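You operate a simulated robot arm through the tools that you are given. There is no shell and no other tool.

The job below is to be done with a simulated robot arm. You get a single attempt, and the scene is never put back.

TASK
Scrub the grease out of the roasting pan.
Fine: soap the blue brush on the bar; after, rinse it in the clear water and put it back. Set down upright: blue brush. What is to be rubbed or washed off counts as gone when no trace of it is left.

It is judged by the outcome, as a careful person would: the job done as asked, and still so three seconds after it is handed in. It fails if anything else is knocked over, pushed out of place, dropped, spilled or broken.

THE ROBOT
A 7-joint arm with a two-finger parallel gripper, fixed in place. Base frame: the origin is at the foot of the arm, x ahead of it, y to its left, z up. Units: m, rad, N and s.
Its first joint turns from -2.897 to 2.897 rad. Payload 3.43 kg.
Tool frame: the origin (TCP) lies between the finger pads and is the grasp point; the fingertips stand 0.03 m ahead of it; z points along the fingers, y is the line along which they close. Largest opening 0.094 m; finger width 0.028, thickness 0.01; the body of the gripper, 0.05 by 0.096 m, starts 0.055 m behind the TCP.
Orientation is that of the tool frame in the base frame, as a unit quaternion [w, x, y, z]. With the fingers straight down and closing along the base's y, the tool's x points along the base's -x, its y along +y and its z along -z.

THE INTERFACE
- The arm moves only by the tool step_arm. Its argument "series" is one flat list of numbers, 7 for each row, row after row: the shift along the tool's x, y, z in m, then the turn, a rotation vector about the tool's x, y, z in rad, then the opening, from 0 (shut) to 1 (fully open). In form: [x, y, z, ax, ay, az, fingers, x, y, z, ax, ay, az, fingers, ...]. A call has 1 to 20 rows; each row is the pose to reach, as a shift and turn from the pose commanded when the call began, along the tool's axes at that moment. Each row takes 0.2 s and may step no farther than 0.05 m and 0.15 rad from the row before; otherwise, or with a gripper value out of range, the whole call is refused. A pose out of reach is approached as far as the arm can. The call stops where the force on the tool passes 40 N (or 10 N more than at its start, if that is more) or the arm is blocked; 0.2 s more then pass. The fingers move at their own pace (about 0.045 m/s each) and stop on an object; they squeeze with about 36 N. The grip force told is the motor's: it shows also when the fingers shut on nothing. Time passes only in rows, and 0.2 s behind the last, so rows that repeat a pose let the fingers close. The reply holds the time, the measured pose of the TCP, the force on the tool along the base axes, the opening and the grip force, in the units named above and with some noise, with the torque about the TCP (base axes, N m) and any sound that the robot's microphone picked up, and new pictures: "views" is both (left out), scene, wrist or none.
- Cameras (640 x 400 px; columns grow to the right, rows downward): "scene" is fixed at [0.3994, 0.5005, 1.5166]; the picture's right is [-0.35, -0.94, 0.00], its down [-0.87, 0.32, -0.37] and it looks along [0.35, -0.13, -0.93] (base axes); focal length 214 px, centre (320, 200). "wrist" rides on the gripper at [0.076, 0.014, -0.102] in the tool frame; the picture's right is [-0.18, 0.98, 0.00], its down [-0.75, -0.14, -0.64] and it looks along [-0.63, -0.12, 0.77] (tool axes); focal length 243 px, centre (320, 200). There is no depth. A picture from a camera that has moved, and an enlarged one, comes with that camera's place and axes in the base frame and with its lens.
- enlarge(camera, box): a new picture of the part [left, top, right, bottom] of that camera's present view, enlarged. No time passes.
- sign_off(): hands the job in; it is judged then, once.

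Nothing tells you positions but the pictures and the camera data. Unless the task says otherwise, let go and move clear before handing in.

The tools are called after "Call:" by a JSON object that holds its "op" and its "data". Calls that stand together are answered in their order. step_arm: Moves the arm, as the interface text tells. Its arguments: {"type":"object","properties":{"series":{"type":"array"},"views":{"type":"string","enum":["both","scene","wrist","none"]}},"required":["series"]} The other tools are called the same way: enlarge (camera, box) takes an enlarged picture of a part of a camera's view; sign_off () hands the job in.

At the start:

```text
time: 0.0
eef_pos: [0.5005, 0.3015, 1.2514]
ee_rot: [0.0, 0.0, 1.0, 0.0]
ft_force: [-0.5, 0.0, 0.2]
wrist_torque: [0.02, 0.03, 0.01]
width: 0.094
grip_force: 0.0
```

scene: 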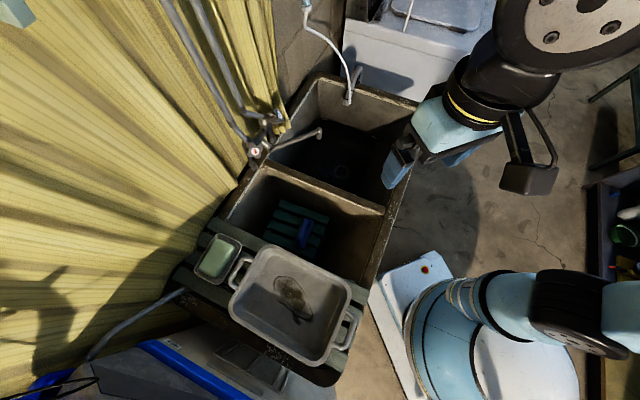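
wrist: 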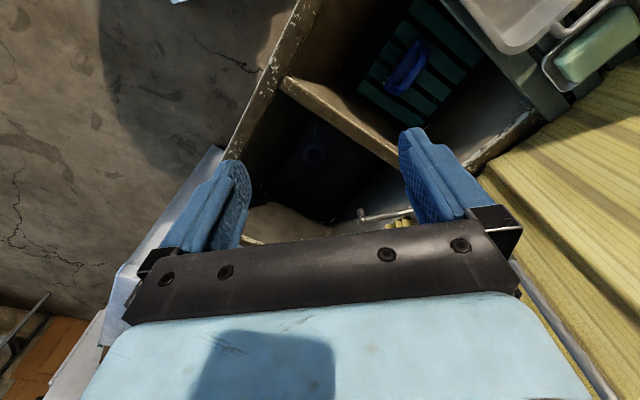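

I see a double stone sink with a roasting pan on a board nearest the base, a soap bar in a dish beside it, and a blue brush on a slatted rack in the near basin. I will take a closer look before moving.

Call:
{"op": "enlarge", "data": {"camera": "scene", "box": [160, 180, 400, 390]}}

Call:
{"op": "enlarge", "data": {"camera": "scene", "box": [240, 70, 420, 260]}}

Call:
{"op": "enlarge", "data": {"camera": "wrist", "box": [240, 0, 640, 250]}}

```text
1.90 times, centred on (280, 285) of scene
camera zoom: at [0.3994, 0.5005, 1.5166], right [-0.35, -0.94, 0.0], down [-0.87, 0.32, -0.37], along [0.35, -0.13, -0.93], focal length 408 px, centre (396, 38)
```

zoom: 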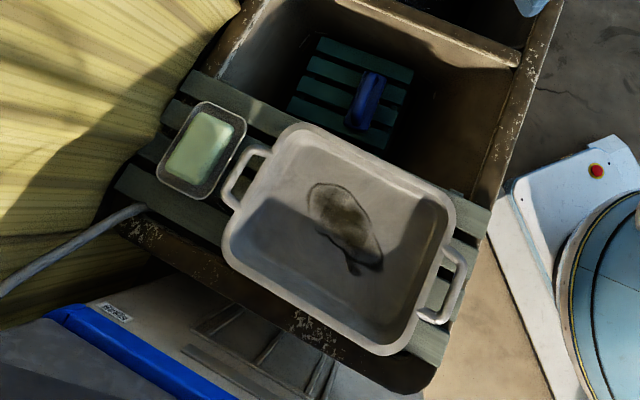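

```text
2.11 times, centred on (330, 165) of scene
camera zoom: at [0.3994, 0.5005, 1.5166], right [-0.35, -0.94, 0.0], down [-0.87, 0.32, -0.37], along [0.35, -0.13, -0.93], focal length 452 px, centre (299, 274)
```

zoom: 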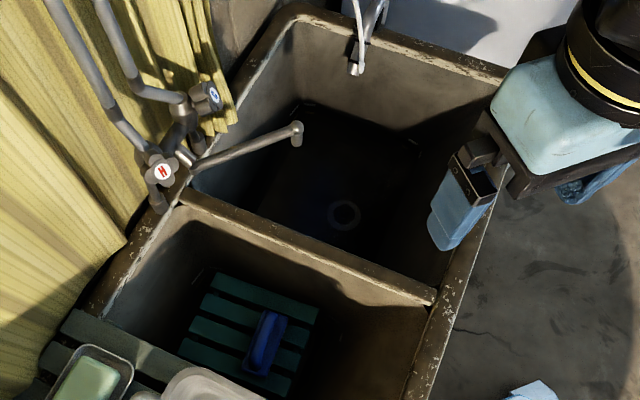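

```text
1.60 times, centred on (440, 125) of wrist
camera zoom: at [0.4252, 0.3158, 1.3531], right [0.18, 0.98, 0.0], down [0.75, -0.14, 0.64], along [0.63, -0.12, -0.77], focal length 388 px, centre (128, 320)
```

zoom: 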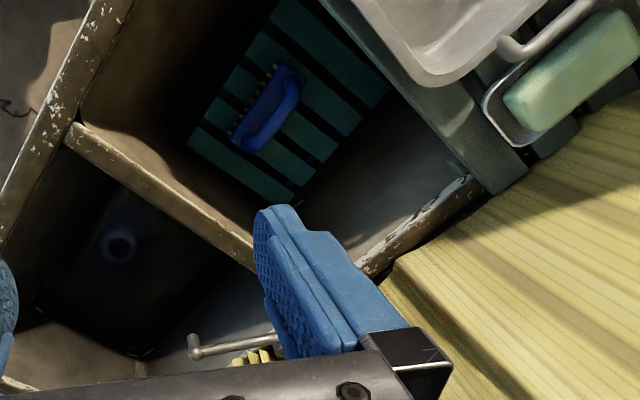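

Call:
{"op": "step_arm", "data": {"series": [-0.0107, 0.0233, 0.02, 0, 0, 0.094, 1, -0.0214, 0.0466, 0.04, 0, 0, 0.188, 1, -0.0321, 0.07, 0.06, 0, 0, 0.281, 1, -0.0428, 0.0933, 0.08, 0, 0, 0.375, 1, -0.0534, 0.1166, 0.1, 0, 0, 0.469, 1, -0.0641, 0.14, 0.12, 0, 0, 0.5625, 1, -0.0748, 0.163, 0.14, 0, 0, 0.656, 1, -0.0855, 0.1865, 0.16, 0, 0, 0.75, 1]}}

```text
time: 1.8
eef_pos: [0.5869, 0.4863, 1.092]
ee_rot: [0.001, 0.367, 0.93, 0.001]
ft_force: [-1.2, -0.5, 0.3]
wrist_torque: [0.03, -0.03, -0.02]
width: 0.0939
grip_force: 0.0
camera wrist: at [0.5416, 0.5485, 1.194], right [0.81, 0.59, 0.0], down [0.45, -0.62, 0.64], along [0.38, -0.52, -0.77], focal length 243 px, centre (320, 200)
```

scene: 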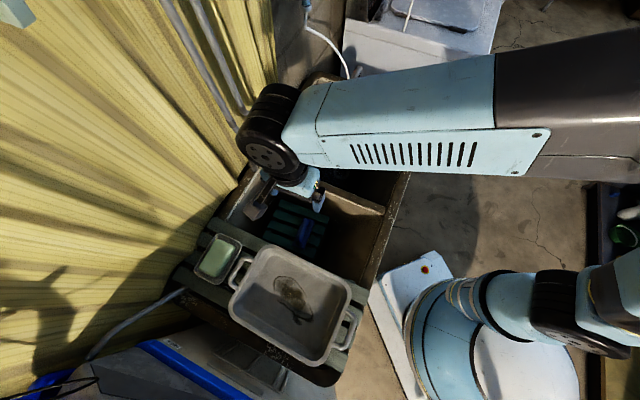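
wrist: 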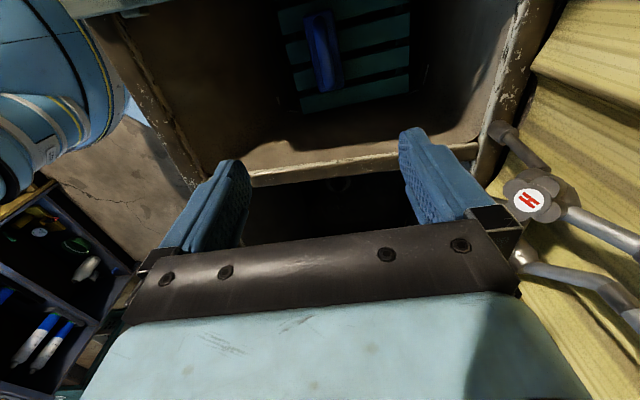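

The gripper is now above the near basin and lined up with the sink, with the brush in view. I'll zoom in on the brush and look for the water.

Call:
{"op": "enlarge", "data": {"camera": "wrist", "box": [240, 0, 440, 125]}}

Call:
{"op": "enlarge", "data": {"camera": "wrist", "box": [60, 0, 560, 250]}}

Call:
{"op": "enlarge", "data": {"camera": "scene", "box": [260, 180, 400, 270]}}

```text
3.20 times, centred on (340, 62) of wrist
camera zoom: at [0.5416, 0.5485, 1.194], right [0.81, 0.59, 0.0], down [0.45, -0.62, 0.64], along [0.38, -0.52, -0.77], focal length 776 px, centre (256, 640)
```

zoom: 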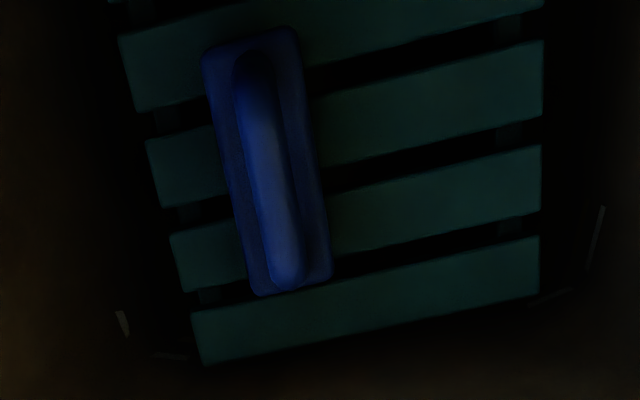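

```text
1.28 times, centred on (310, 125) of wrist
camera zoom: at [0.5416, 0.5485, 1.194], right [0.81, 0.59, 0.0], down [0.45, -0.62, 0.64], along [0.38, -0.52, -0.77], focal length 311 px, centre (333, 296)
```

zoom: 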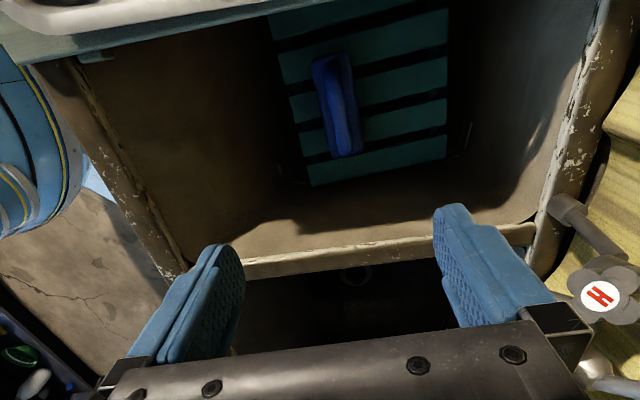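

```text
4.44 times, centred on (330, 225) of scene
camera zoom: at [0.3994, 0.5005, 1.5166], right [-0.35, -0.94, 0.0], down [-0.87, 0.32, -0.37], along [0.35, -0.13, -0.93], focal length 953 px, centre (276, 89)
```

zoom: 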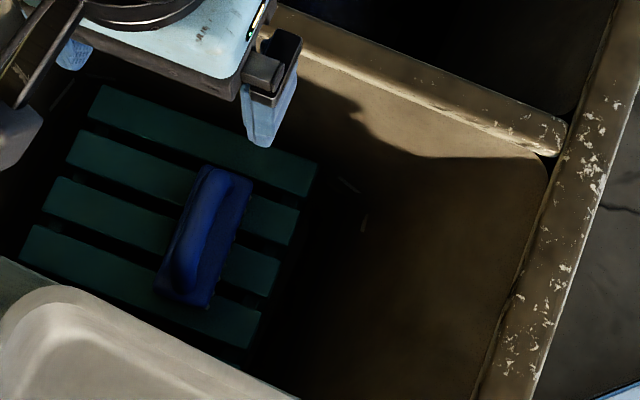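

The brush is at about (0.59, 0.497, 0.72), with its long axis square to the divider and a ridge handle on top. Next I'll move over the divider to look into the far basin for the clear water.

Call:
{"op": "step_arm", "data": {"series": [-0.04, 0, 0, 0, 0, 0, 1, -0.08, 0, 0, 0, 0, 0, 1, -0.12, 0, 0, 0, 0, 0, 1, -0.16, 0, 0, 0, 0, 0, 1, -0.2, 0, 0, 0, 0, 0, 1]}}

Call:
{"op": "enlarge", "data": {"camera": "wrist", "box": [80, 0, 560, 220]}}

Call:
{"op": "enlarge", "data": {"camera": "scene", "box": [160, 180, 400, 390]}}

```text
time: 3.0
eef_pos: [0.7349, 0.351, 1.0928]
ee_rot: [0.0, 0.366, 0.931, 0.0]
ft_force: [-1.0, 1.1, 0.2]
wrist_torque: [-0.02, -0.02, 0.03]
width: 0.0939
grip_force: 0.0
camera wrist: at [0.689, 0.4139, 1.1948], right [0.8, 0.59, 0.0], down [0.46, -0.62, 0.64], along [0.38, -0.52, -0.77], focal length 243 px, centre (320, 200)
```

scene: 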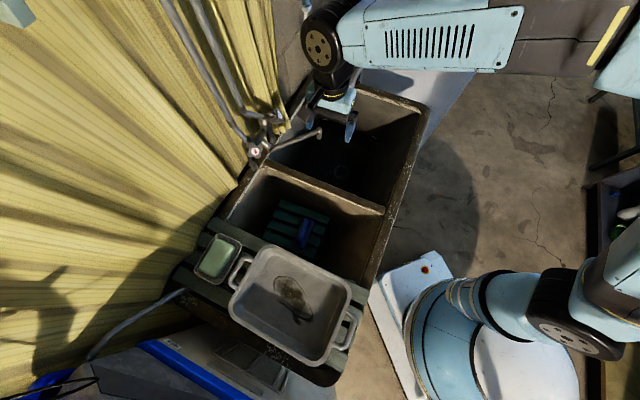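
wrist: 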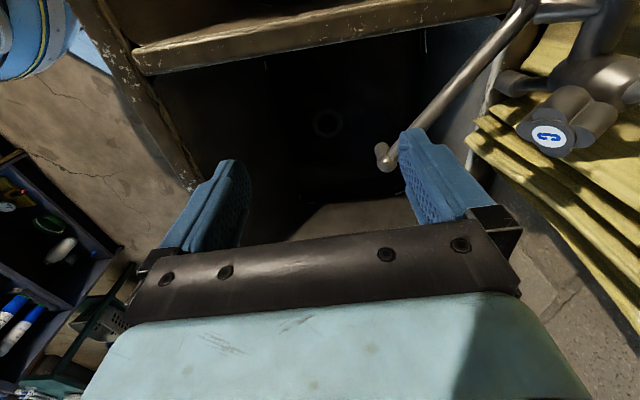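

```text
1.33 times, centred on (320, 110) of wrist
camera zoom: at [0.689, 0.4139, 1.1948], right [0.8, 0.59, 0.0], down [0.46, -0.62, 0.64], along [0.38, -0.52, -0.77], focal length 324 px, centre (320, 320)
```

zoom: 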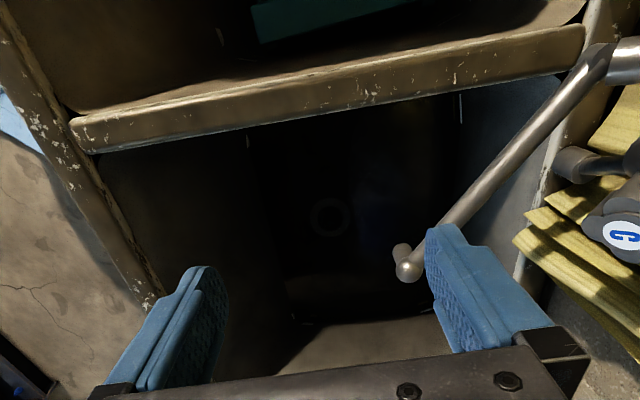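

```text
1.90 times, centred on (280, 285) of scene
camera zoom: at [0.3994, 0.5005, 1.5166], right [-0.35, -0.94, 0.0], down [-0.87, 0.32, -0.37], along [0.35, -0.13, -0.93], focal length 408 px, centre (396, 38)
```

zoom: 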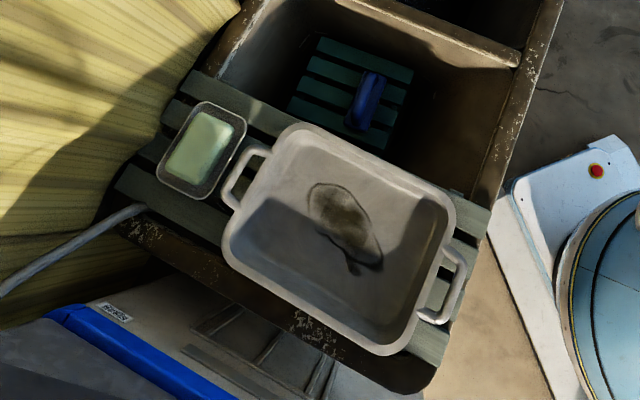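

Call:
{"op": "enlarge", "data": {"camera": "wrist", "box": [230, 60, 430, 190]}}

Call:
{"op": "enlarge", "data": {"camera": "scene", "box": [280, 90, 420, 200]}}

Call:
{"op": "enlarge", "data": {"camera": "scene", "box": [250, 170, 380, 260]}}

```text
3.08 times, centred on (330, 125) of wrist
camera zoom: at [0.689, 0.4139, 1.1948], right [0.8, 0.59, 0.0], down [0.46, -0.62, 0.64], along [0.38, -0.52, -0.77], focal length 746 px, centre (289, 431)
```

zoom: 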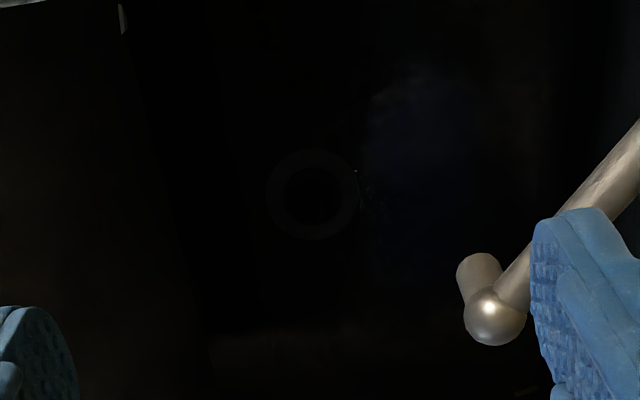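

```text
3.64 times, centred on (350, 145) of scene
camera zoom: at [0.3994, 0.5005, 1.5166], right [-0.35, -0.94, 0.0], down [-0.87, 0.32, -0.37], along [0.35, -0.13, -0.93], focal length 780 px, centre (211, 400)
```

zoom: 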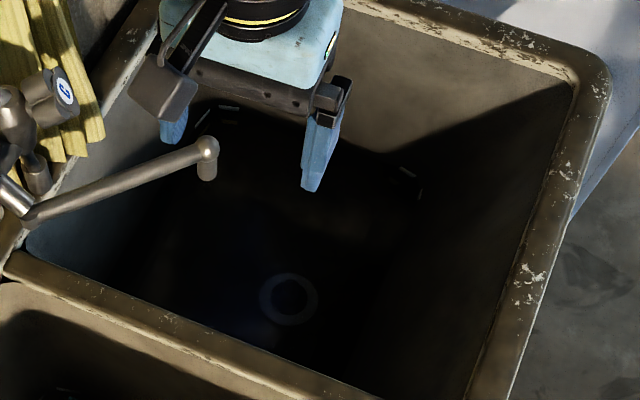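

```text
4.44 times, centred on (315, 215) of scene
camera zoom: at [0.3994, 0.5005, 1.5166], right [-0.35, -0.94, 0.0], down [-0.87, 0.32, -0.37], along [0.35, -0.13, -0.93], focal length 953 px, centre (342, 133)
```

zoom: 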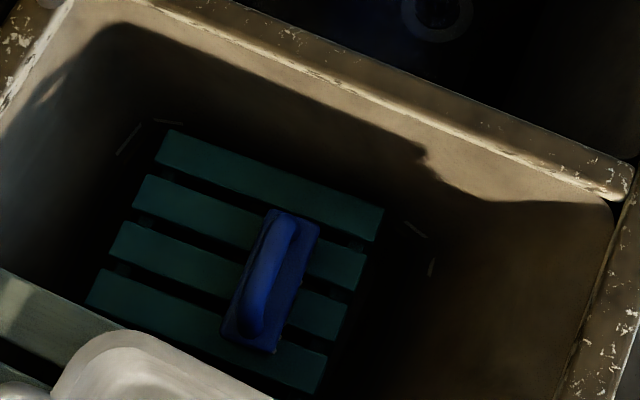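

The far basin is dark with a drain and a faint bluish sheen, so I take it to hold the clear water. The wrist camera box sits on the tool's +x side and would crowd the board, so I'll go back over the brush and flip the gripper round.

Call:
{"op": "step_arm", "data": {"series": [0.0171, 0.0006, 0, 0, 0, -0.14, 1, 0.0343, 0.0012, 0, 0, 0, -0.28, 1, 0.0514, 0.0017, 0, 0, 0, -0.42, 1, 0.0686, 0.0023, 0, 0, 0, -0.56, 1, 0.0857, 0.0029, 0, 0, 0, -0.7, 1, 0.1028, 0.0035, 0, 0, 0, -0.84, 1, 0.12, 0.004, 0, 0, 0, -0.98, 1, 0.1371, 0.0046, 0, 0, 0, -1.12, 1, 0.1543, 0.0052, 0, 0, 0, -1.26, 1, 0.1714, 0.0058, 0, 0, 0, -1.4, 1, 0.1886, 0.0063, 0, 0, 0, -1.54, 1, 0.2057, 0.0069, 0, 0, 0, -1.68, 1], "views": "wrist"}}

Call:
{"op": "step_arm", "data": {"series": [0, 0, 0, 0, 0, -0.137, 1, 0, 0, 0, 0, 0, -0.274, 1, 0, 0, 0, 0, 0, -0.411, 1, 0, 0, 0, 0, 0, -0.548, 1, 0, 0, 0, 0, 0, -0.685, 1, 0, 0, 0, 0, 0, -0.822, 1, 0, 0, 0, 0, 0, -0.959, 1, 0, 0, 0, 0, 0, -1.096, 1, 0, 0, 0, 0, 0, -1.233, 1, 0, 0, 0, 0, 0, -1.37, 1, 0, 0, 0, 0, 0, -1.508, 1], "views": "both"}}

```text
time: 5.6
eef_pos: [0.5865, 0.4962, 1.0913]
ee_rot: [0.0, -0.45, 0.893, 0.0]
ft_force: [0.7, 0.0, -0.6]
wrist_torque: [0.01, -0.01, 0.03]
width: 0.0938
grip_force: 0.0
camera wrist: at [0.5304, 0.4438, 1.1933], right [-0.68, 0.73, 0.0], down [0.56, 0.52, 0.64], along [0.47, 0.44, -0.77], focal length 243 px, centre (320, 200)
```

wrist: 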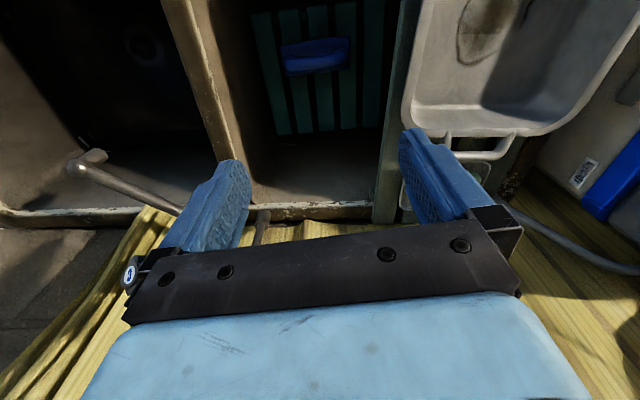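

```text
time: 8.0
eef_pos: [0.5857, 0.4965, 1.0912]
ee_rot: [-0.001, 0.939, -0.343, 0.0]
ft_force: [-0.6, 0.2, 0.5]
wrist_torque: [-0.02, 0.0, -0.04]
width: 0.094
grip_force: 0.0
camera wrist: at [0.6363, 0.4366, 1.193], right [-0.77, -0.63, 0.0], down [-0.48, 0.59, 0.64], along [-0.41, 0.5, -0.77], focal length 243 px, centre (320, 200)
```

scene: 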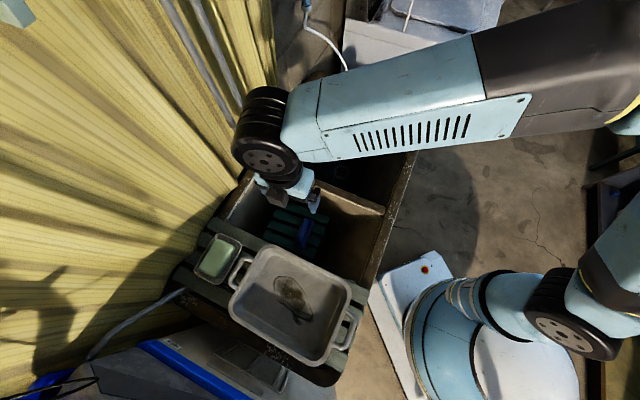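
wrist: 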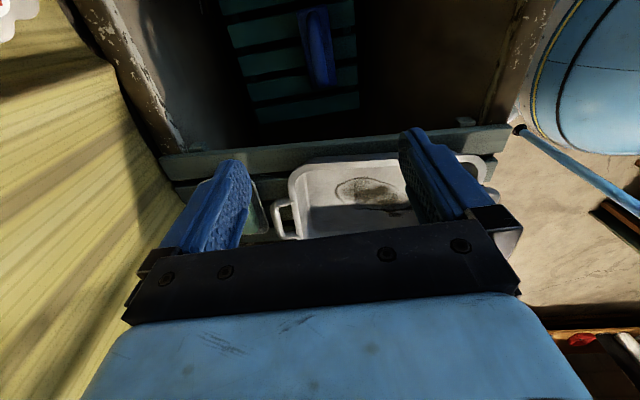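

The flip worked and the brush is still in view. I'll zoom in to line the gripper up with it.

Call:
{"op": "enlarge", "data": {"camera": "wrist", "box": [200, 0, 400, 125]}}

```text
3.20 times, centred on (300, 62) of wrist
camera zoom: at [0.6363, 0.4366, 1.193], right [-0.77, -0.63, 0.0], down [-0.48, 0.59, 0.64], along [-0.41, 0.5, -0.77], focal length 776 px, centre (384, 640)
```

zoom: 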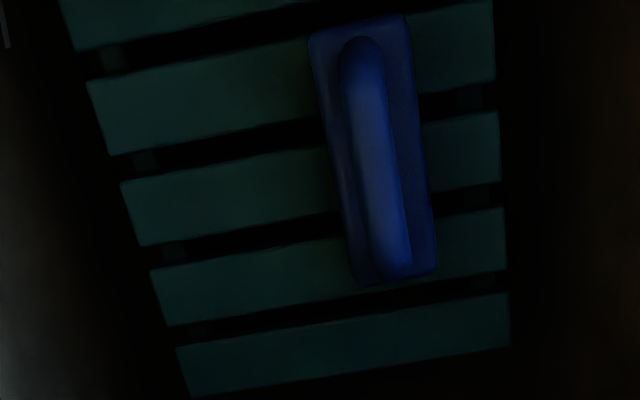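

Call:
{"op": "step_arm", "data": {"series": [0.002, 0, 0.04, 0, 0, 0, 1, 0.004, -0.001, 0.08, 0, 0, 0, 1, 0.006, -0.001, 0.12, 0, 0, 0, 1, 0.006, -0.001, 0.16, 0, 0, 0, 1, 0.006, -0.001, 0.2, 0, 0, 0, 1]}}

Call:
{"op": "enlarge", "data": {"camera": "wrist", "box": [200, 0, 440, 150]}}

Call:
{"op": "enlarge", "data": {"camera": "scene", "box": [240, 160, 380, 260]}}

```text
time: 9.2
eef_pos: [0.5928, 0.4953, 0.8909]
ee_rot: [0.0, 0.939, -0.344, 0.0]
ft_force: [-0.4, -1.1, 0.1]
wrist_torque: [0.01, 0.01, 0.01]
width: 0.0939
grip_force: 0.0
camera wrist: at [0.6417, 0.4347, 0.9933], right [-0.78, -0.63, 0.0], down [-0.48, 0.59, 0.64], along [-0.4, 0.5, -0.77], focal length 243 px, centre (320, 200)
```

scene: 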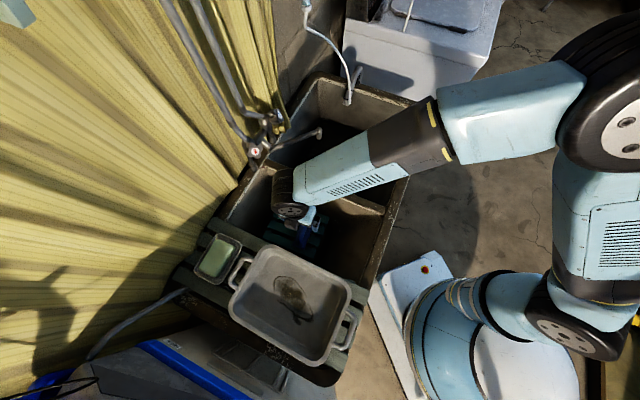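
wrist: 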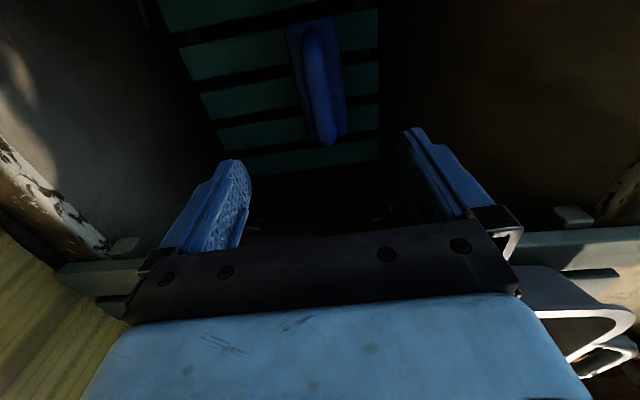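

```text
2.67 times, centred on (320, 75) of wrist
camera zoom: at [0.6417, 0.4347, 0.9933], right [-0.78, -0.63, 0.0], down [-0.48, 0.59, 0.64], along [-0.4, 0.5, -0.77], focal length 647 px, centre (320, 533)
```

zoom: 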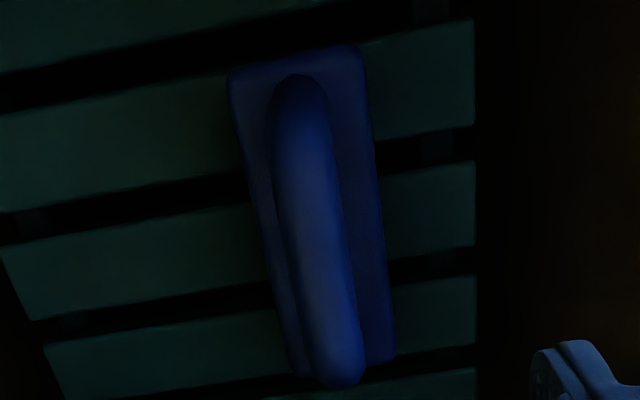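

```text
4.00 times, centred on (310, 210) of scene
camera zoom: at [0.3994, 0.5005, 1.5166], right [-0.35, -0.94, 0.0], down [-0.87, 0.32, -0.37], along [0.35, -0.13, -0.93], focal length 858 px, centre (360, 160)
```

zoom: 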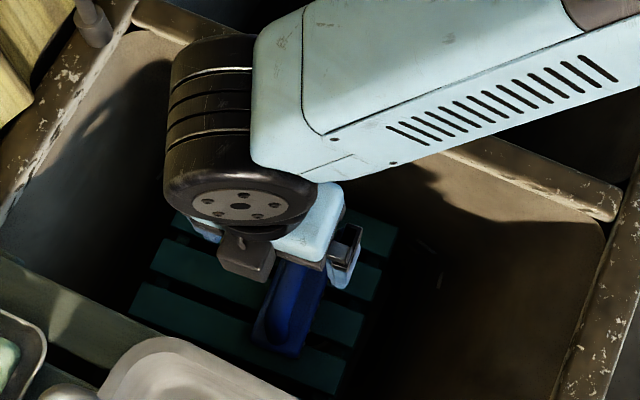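

Comparing the two wrist views puts the brush block's top at about z 0.704 and the handle top at about 0.733, with the gripper centred and aligned on it. I'll lower in stages.

Call:
{"op": "step_arm", "data": {"series": [0, 0, 0.03, 0, 0, 0, 1, 0, 0, 0.06, 0, 0, 0, 1, 0, 0, 0.08, 0, 0, 0, 0.75, 0, 0, 0.1, 0, 0, 0, 0.7, 0, 0, 0.1, 0, 0, 0, 0.7]}}

Call:
{"op": "enlarge", "data": {"camera": "wrist", "box": [180, 20, 460, 240]}}

Call:
{"op": "enlarge", "data": {"camera": "scene", "box": [240, 160, 400, 260]}}

```text
time: 10.4
eef_pos: [0.5945, 0.4962, 0.792]
ee_rot: [0.0, 0.939, -0.344, 0.0]
ft_force: [-0.4, 0.6, -0.3]
wrist_torque: [-0.03, 0.02, -0.02]
width: 0.0656
grip_force: 0.2
camera wrist: at [0.6433, 0.4356, 0.8941], right [-0.78, -0.63, 0.0], down [-0.48, 0.6, 0.64], along [-0.41, 0.5, -0.77], focal length 243 px, centre (320, 200)
```

scene: 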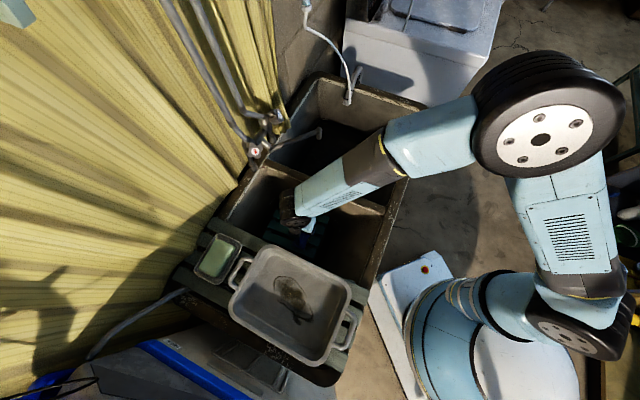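
wrist: 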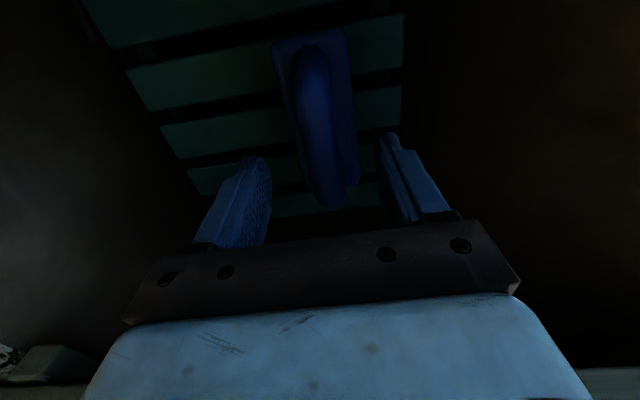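

```text
1.82 times, centred on (320, 130) of wrist
camera zoom: at [0.6433, 0.4356, 0.8941], right [-0.78, -0.63, 0.0], down [-0.48, 0.6, 0.64], along [-0.41, 0.5, -0.77], focal length 441 px, centre (320, 327)
```

zoom: 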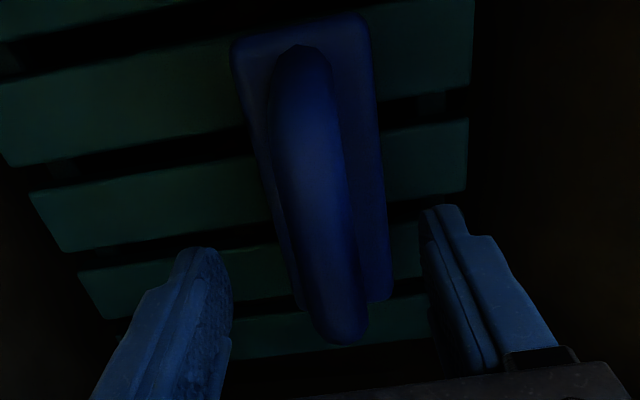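

```text
4.00 times, centred on (320, 210) of scene
camera zoom: at [0.3994, 0.5005, 1.5166], right [-0.35, -0.94, 0.0], down [-0.87, 0.32, -0.37], along [0.35, -0.13, -0.93], focal length 858 px, centre (320, 160)
```

zoom: 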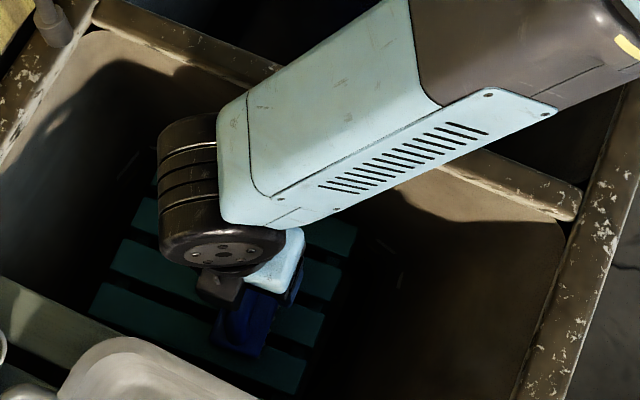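

Call:
{"op": "step_arm", "data": {"series": [0, 0.0015, 0.018, 0, 0, 0, 0.7, 0, 0.003, 0.035, 0, 0, 0, 0.6, 0, 0.003, 0.035, 0, 0, 0, 0.55], "views": "wrist"}}

Call:
{"op": "enlarge", "data": {"camera": "wrist", "box": [180, 20, 460, 260]}}

```text
time: 11.2
eef_pos: [0.591, 0.4922, 0.7568]
ee_rot: [0.0, 0.939, -0.344, -0.001]
ft_force: [1.3, -0.1, 0.1]
wrist_torque: [0.01, 0.0, -0.02]
width: 0.0519
grip_force: 0.1
camera wrist: at [0.6396, 0.4319, 0.8583], right [-0.78, -0.63, 0.0], down [-0.48, 0.6, 0.64], along [-0.41, 0.5, -0.77], focal length 243 px, centre (320, 200)
```

wrist: 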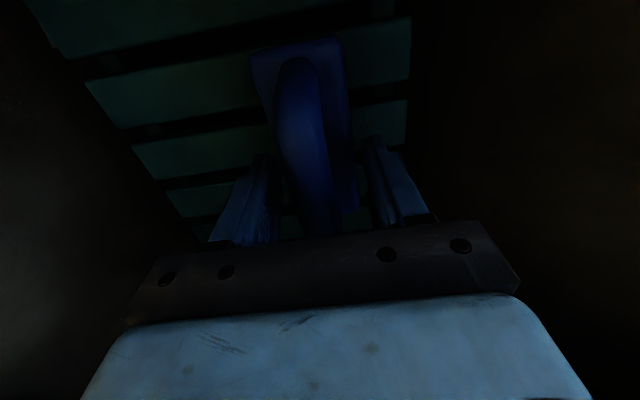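

```text
1.67 times, centred on (320, 140) of wrist
camera zoom: at [0.6396, 0.4319, 0.8583], right [-0.78, -0.63, 0.0], down [-0.48, 0.6, 0.64], along [-0.41, 0.5, -0.77], focal length 404 px, centre (320, 300)
```

zoom: 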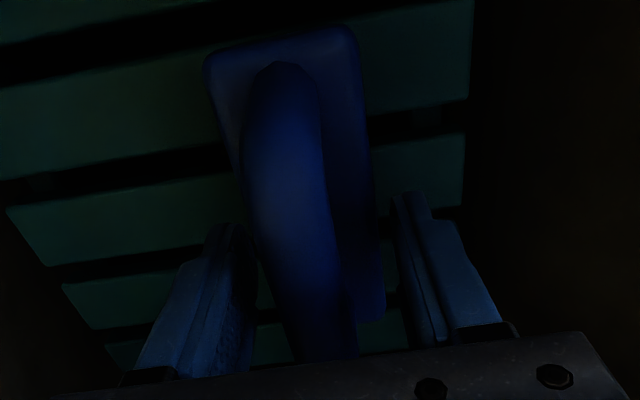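

Call:
{"op": "step_arm", "data": {"series": [0, -0.002, 0.003, 0, 0, 0, 0.55, 0, -0.002, 0.006, 0, 0, 0, 0.55, 0, -0.002, 0.008, 0, 0, 0, 0.55], "views": "wrist"}}

```text
time: 12.0
eef_pos: [0.5924, 0.4951, 0.7505]
ee_rot: [-0.002, 0.938, -0.346, 0.001]
ft_force: [2.7, 2.2, 5.4]
wrist_torque: [-0.21, 0.15, 0.0]
width: 0.052
grip_force: 0.1
camera wrist: at [0.6406, 0.4331, 0.8531], right [-0.78, -0.63, -0.01], down [-0.49, 0.59, 0.64], along [-0.4, 0.5, -0.77], focal length 243 px, centre (320, 200)
```

wrist: 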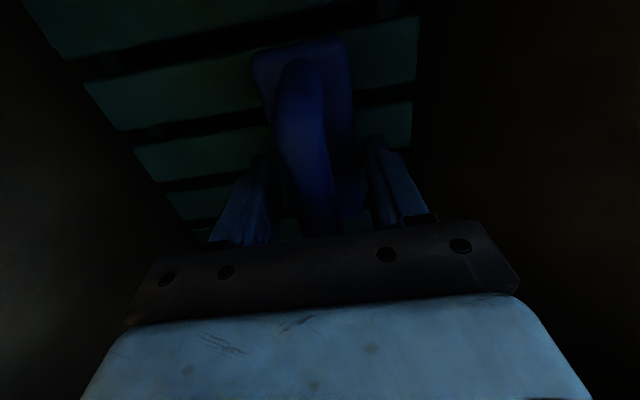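

Call:
{"op": "enlarge", "data": {"camera": "wrist", "box": [200, 100, 440, 250]}}

Call:
{"op": "enlarge", "data": {"camera": "scene", "box": [260, 190, 360, 260]}}

```text
2.67 times, centred on (320, 175) of wrist
camera zoom: at [0.6406, 0.4331, 0.8531], right [-0.78, -0.63, -0.01], down [-0.49, 0.59, 0.64], along [-0.4, 0.5, -0.77], focal length 647 px, centre (320, 267)
```

zoom: 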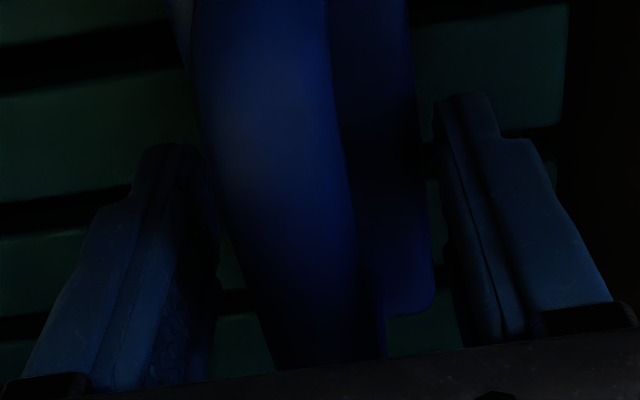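

```text
5.71 times, centred on (310, 225) of scene
camera zoom: at [0.3994, 0.5005, 1.5166], right [-0.35, -0.94, 0.0], down [-0.87, 0.32, -0.37], along [0.35, -0.13, -0.93], focal length 1226 px, centre (377, 57)
```

zoom: 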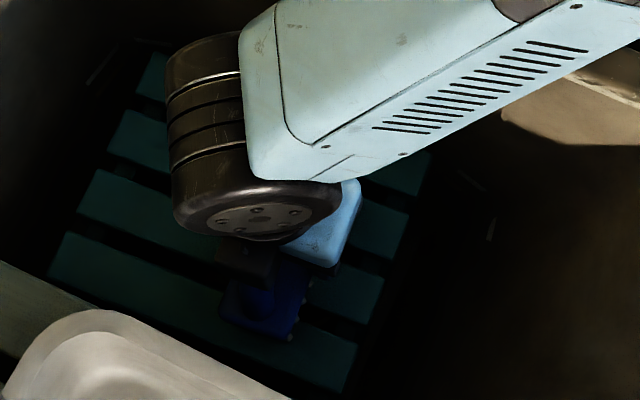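

The left fingertip has touched the brush's shoulder because the handle sits about 6 mm toward tool −y. I'll back up a little, recentre and look again.

Call:
{"op": "step_arm", "data": {"series": [0, 0, -0.008, 0, 0, 0, 0.6, 0, -0.006, -0.008, 0, 0, 0, 0.6, 0, -0.006, -0.008, 0, 0, 0, 0.6], "views": "wrist"}}

Call:
{"op": "enlarge", "data": {"camera": "wrist", "box": [200, 20, 440, 250]}}

```text
time: 12.8
eef_pos: [0.5957, 0.4979, 0.7566]
ee_rot: [0.001, 0.939, -0.345, 0.0]
ft_force: [-0.4, -0.3, 0.0]
wrist_torque: [-0.02, 0.05, 0.01]
width: 0.0564
grip_force: 0.0
camera wrist: at [0.6445, 0.4378, 0.8589], right [-0.78, -0.63, 0.0], down [-0.48, 0.59, 0.64], along [-0.41, 0.5, -0.77], focal length 243 px, centre (320, 200)
```

wrist: 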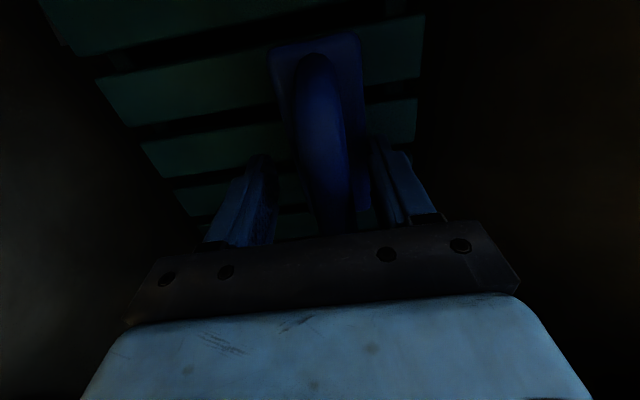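

```text
1.74 times, centred on (320, 135) of wrist
camera zoom: at [0.6445, 0.4378, 0.8589], right [-0.78, -0.63, 0.0], down [-0.48, 0.59, 0.64], along [-0.41, 0.5, -0.77], focal length 422 px, centre (320, 313)
```

zoom: 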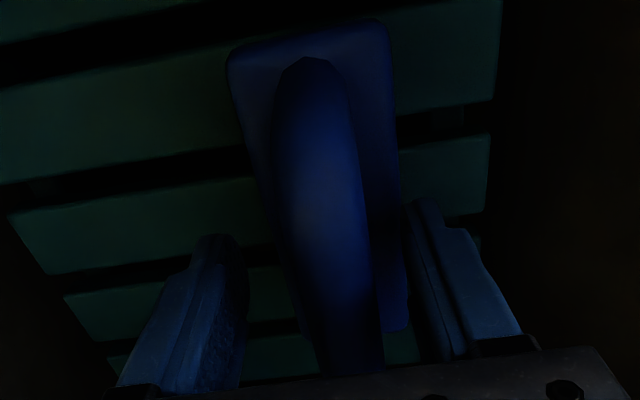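

Call:
{"op": "step_arm", "data": {"series": [0, 0.001, 0.004, 0, 0, 0, 0.6, 0, 0.001, 0.005, 0, 0, 0, 0.4, 0, 0.001, 0.005, 0, 0, 0, 0.2, 0, 0.001, 0.005, 0, 0, 0, 0.1, 0, 0.001, 0.005, 0, 0, 0, 0.0, 0, 0.001, 0.005, 0, 0, 0, 0.0], "views": "wrist"}}

Call:
{"op": "enlarge", "data": {"camera": "wrist", "box": [200, 20, 440, 250]}}

```text
time: 14.2
eef_pos: [0.5952, 0.4985, 0.7519]
ee_rot: [0.001, 0.939, -0.345, 0.0]
ft_force: [0.0, 0.9, 9.4]
wrist_torque: [-0.06, -0.03, 0.02]
width: 0.0257
grip_force: 36.3
camera wrist: at [0.6438, 0.4374, 0.854], right [-0.78, -0.63, 0.0], down [-0.48, 0.59, 0.64], along [-0.4, 0.5, -0.77], focal length 243 px, centre (320, 200)
```

wrist: 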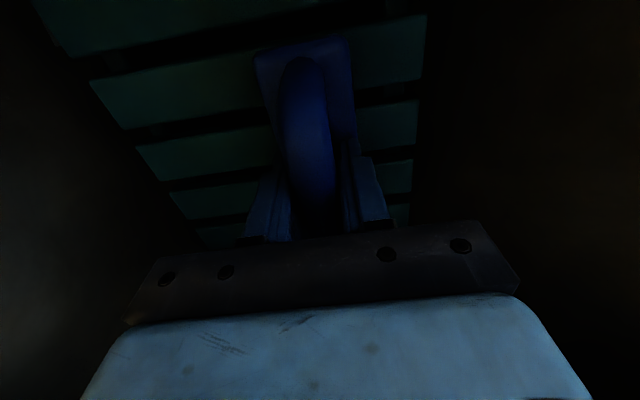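

```text
1.74 times, centred on (320, 135) of wrist
camera zoom: at [0.6438, 0.4374, 0.854], right [-0.78, -0.63, 0.0], down [-0.48, 0.59, 0.64], along [-0.4, 0.5, -0.77], focal length 422 px, centre (320, 313)
```

zoom: 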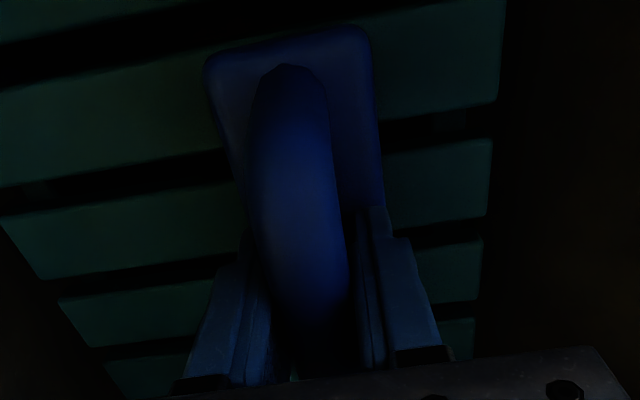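

The brush is gripped at 25.7 mm opening with full force. I'll lift it straight up out of the basin.

Call:
{"op": "step_arm", "data": {"series": [0, 0, -0.01, 0, 0, 0, 0, 0, 0, -0.03, 0, 0, 0, 0, 0, 0, -0.07, 0, 0, 0, 0, 0, 0, -0.11, 0, 0, 0, 0, 0, 0, -0.15, 0, 0, 0, 0, 0, 0, -0.19, 0, 0, 0, 0, 0, 0, -0.23, 0, 0, 0, 0, 0, 0, -0.27, 0, 0, 0, 0]}}

Call:
{"op": "enlarge", "data": {"camera": "wrist", "box": [160, 20, 500, 250]}}

Call:
{"op": "enlarge", "data": {"camera": "scene", "box": [170, 130, 380, 270]}}

```text
time: 16.0
eef_pos: [0.5962, 0.4977, 1.021]
ee_rot: [0.0, 0.939, -0.345, -0.001]
ft_force: [0.0, 0.7, 0.0]
wrist_torque: [0.01, 0.04, -0.01]
width: 0.0
grip_force: 32.9
camera wrist: at [0.6458, 0.4376, 1.1223], right [-0.78, -0.63, 0.0], down [-0.48, 0.6, 0.64], along [-0.41, 0.5, -0.77], focal length 243 px, centre (320, 200)
```

scene: 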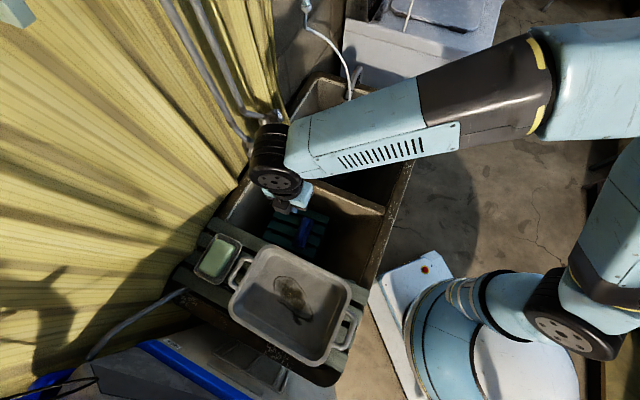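
wrist: 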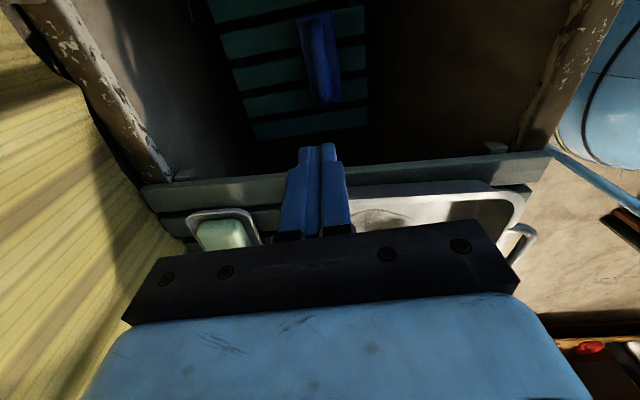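

```text
1.74 times, centred on (330, 135) of wrist
camera zoom: at [0.6458, 0.4376, 1.1223], right [-0.78, -0.63, 0.0], down [-0.48, 0.6, 0.64], along [-0.41, 0.5, -0.77], focal length 422 px, centre (303, 313)
```

zoom: 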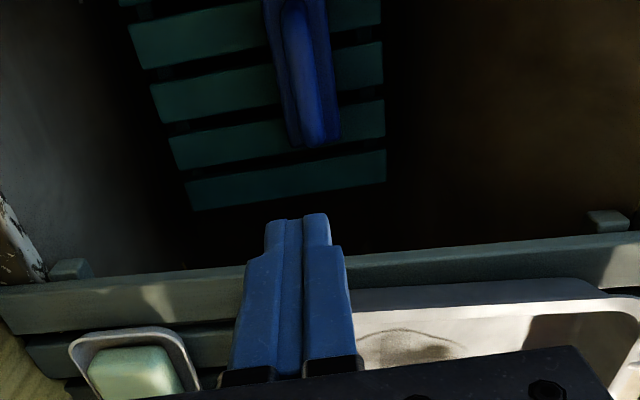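

```text
2.86 times, centred on (275, 200) of scene
camera zoom: at [0.3994, 0.5005, 1.5166], right [-0.35, -0.94, 0.0], down [-0.87, 0.32, -0.37], along [0.35, -0.13, -0.93], focal length 613 px, centre (449, 200)
```

zoom: 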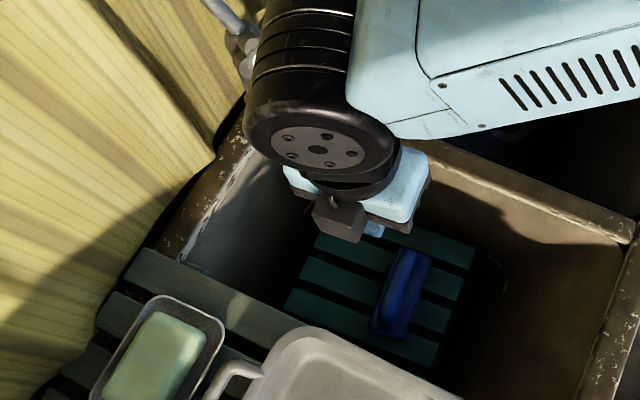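

The grip slipped off: the pads were too high on the rounded handle, and the brush stayed on the rack. I'll check where it lies now.

Call:
{"op": "enlarge", "data": {"camera": "wrist", "box": [220, 0, 420, 125]}}

Call:
{"op": "enlarge", "data": {"camera": "scene", "box": [250, 190, 350, 260]}}

```text
3.20 times, centred on (320, 62) of wrist
camera zoom: at [0.6458, 0.4376, 1.1223], right [-0.78, -0.63, 0.0], down [-0.48, 0.6, 0.64], along [-0.41, 0.5, -0.77], focal length 776 px, centre (320, 640)
```

zoom: 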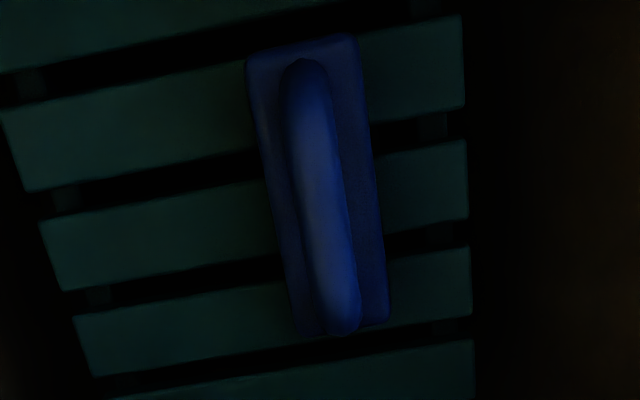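

```text
5.71 times, centred on (300, 225) of scene
camera zoom: at [0.3994, 0.5005, 1.5166], right [-0.35, -0.94, 0.0], down [-0.87, 0.32, -0.37], along [0.35, -0.13, -0.93], focal length 1226 px, centre (434, 57)
```

zoom: 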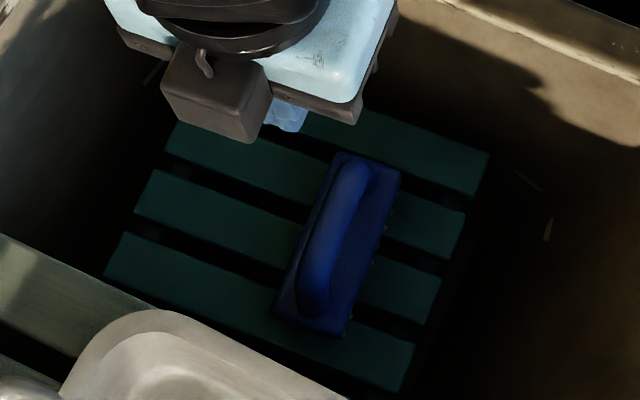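

Call:
{"op": "step_arm", "data": {"series": [0, 0.0, 0.04, 0, 0, 0, 0.7, 0.001, 0.001, 0.08, 0, 0, 0, 0.7, 0.001, 0.002, 0.12, 0, 0, 0, 0.7, 0.001, 0.002, 0.16, 0, 0, 0, 0.7, 0.001, 0.002, 0.2, 0, 0, 0, 0.7, 0.001, 0.002, 0.235, 0, 0, 0, 0.7, 0.001, 0.002, 0.256, 0, 0, 0, 0.65, 0.001, 0.002, 0.256, 0, 0, 0, 0.65], "views": "wrist"}}

Call:
{"op": "enlarge", "data": {"camera": "wrist", "box": [200, 20, 440, 250]}}

```text
time: 17.8
eef_pos: [0.5932, 0.4951, 0.7659]
ee_rot: [0.0, 0.939, -0.345, 0.0]
ft_force: [-0.9, 0.8, 0.2]
wrist_torque: [0.0, 0.0, -0.02]
width: 0.0611
grip_force: 0.0
camera wrist: at [0.6424, 0.4356, 0.8674], right [-0.78, -0.63, 0.0], down [-0.48, 0.59, 0.64], along [-0.41, 0.5, -0.77], focal length 243 px, centre (320, 200)
```

wrist: 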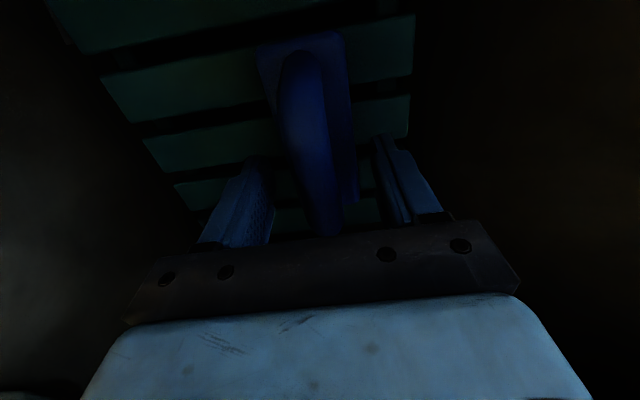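

```text
1.74 times, centred on (320, 135) of wrist
camera zoom: at [0.6424, 0.4356, 0.8674], right [-0.78, -0.63, 0.0], down [-0.48, 0.59, 0.64], along [-0.41, 0.5, -0.77], focal length 422 px, centre (320, 313)
```

zoom: 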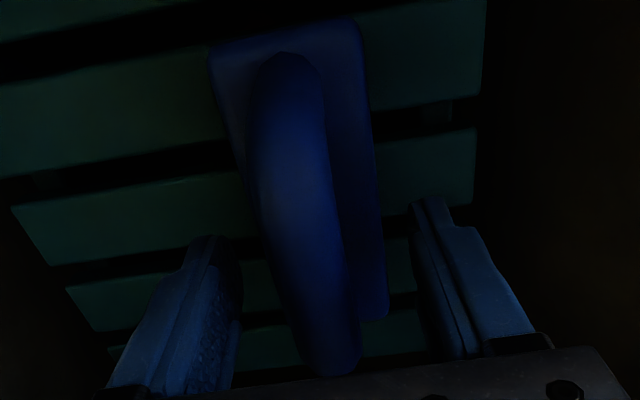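

Call:
{"op": "step_arm", "data": {"series": [0, -0.003, 0, 0, 0, 0, 0.65, 0, -0.006, 0.008, 0, 0, 0, 0.65, 0, -0.006, 0.016, 0, 0, 0, 0.65, 0, -0.006, 0.018, 0, 0, 0, 0.65], "views": "wrist"}}

Call:
{"op": "enlarge", "data": {"camera": "wrist", "box": [200, 20, 440, 250]}}

```text
time: 18.8
eef_pos: [0.5966, 0.4982, 0.7464]
ee_rot: [0.0, 0.939, -0.344, 0.0]
ft_force: [0.2, 0.2, -0.8]
wrist_torque: [0.01, 0.0, 0.02]
width: 0.061
grip_force: 0.1
camera wrist: at [0.6467, 0.4398, 0.849], right [-0.78, -0.63, 0.0], down [-0.48, 0.6, 0.64], along [-0.41, 0.5, -0.77], focal length 243 px, centre (320, 200)
```

wrist: 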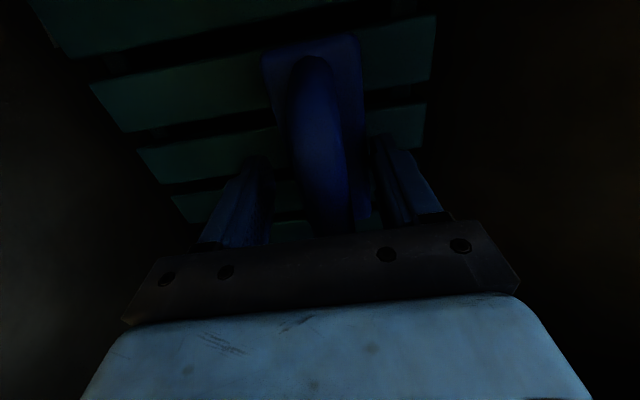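

```text
1.74 times, centred on (320, 135) of wrist
camera zoom: at [0.6467, 0.4398, 0.849], right [-0.78, -0.63, 0.0], down [-0.48, 0.6, 0.64], along [-0.41, 0.5, -0.77], focal length 422 px, centre (320, 313)
```

zoom: 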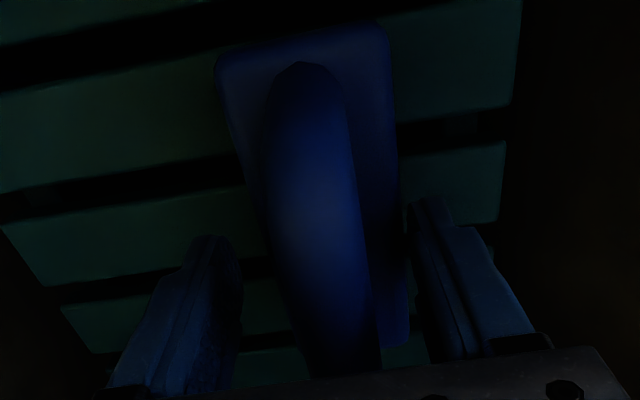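

Now centred and clear of contact. I'll go down a few more millimetres so the pads sit below the widest part of the handle, watching the force.

Call:
{"op": "step_arm", "data": {"series": [0, 0.001, 0.004, 0, 0, 0, 0.62, 0, 0.001, 0.008, 0, 0, 0, 0.62, 0, 0.001, 0.01, 0, 0, 0, 0.62], "views": "none"}}

```text
time: 19.6
eef_pos: [0.5982, 0.4984, 0.7375]
ee_rot: [0.0, 0.939, -0.344, 0.0]
ft_force: [0.9, -1.2, 0.2]
wrist_torque: [-0.02, 0.02, -0.02]
width: 0.0582
grip_force: 0.1
```

Call:
{"op": "step_arm", "data": {"series": [0, 0, 0, 0, 0, 0, 0.5, 0, 0, 0, 0, 0, 0, 0.35, 0, 0, 0, 0, 0, 0, 0.2, 0, 0, 0, 0, 0, 0, 0.1, 0, 0, 0, 0, 0, 0, 0.0, 0, 0, 0, 0, 0, 0, 0.0], "views": "wrist"}}

Call:
{"op": "enlarge", "data": {"camera": "wrist", "box": [200, 20, 440, 250]}}

```text
time: 21.0
eef_pos: [0.5958, 0.4989, 0.7368]
ee_rot: [0.0, 0.939, -0.344, 0.0]
ft_force: [-0.6, -0.1, 0.2]
wrist_torque: [0.01, -0.01, -0.05]
width: 0.0492
grip_force: 35.7
camera wrist: at [0.6468, 0.4387, 0.839], right [-0.78, -0.63, 0.0], down [-0.48, 0.6, 0.64], along [-0.41, 0.5, -0.77], focal length 243 px, centre (320, 200)
```

wrist: 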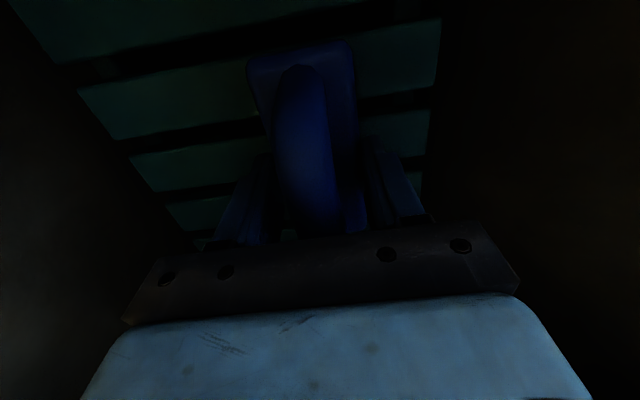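

```text
1.74 times, centred on (320, 135) of wrist
camera zoom: at [0.6468, 0.4387, 0.839], right [-0.78, -0.63, 0.0], down [-0.48, 0.6, 0.64], along [-0.41, 0.5, -0.77], focal length 422 px, centre (320, 313)
```

zoom: 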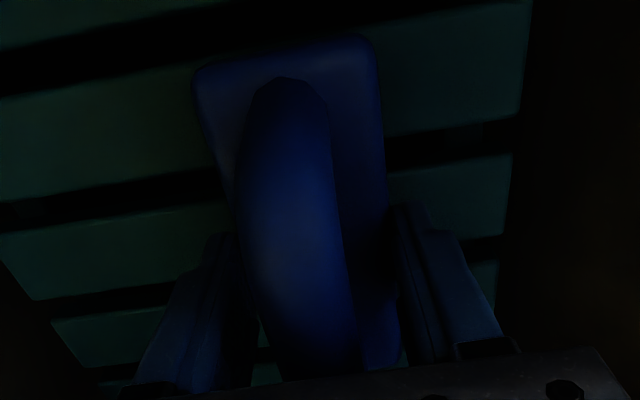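

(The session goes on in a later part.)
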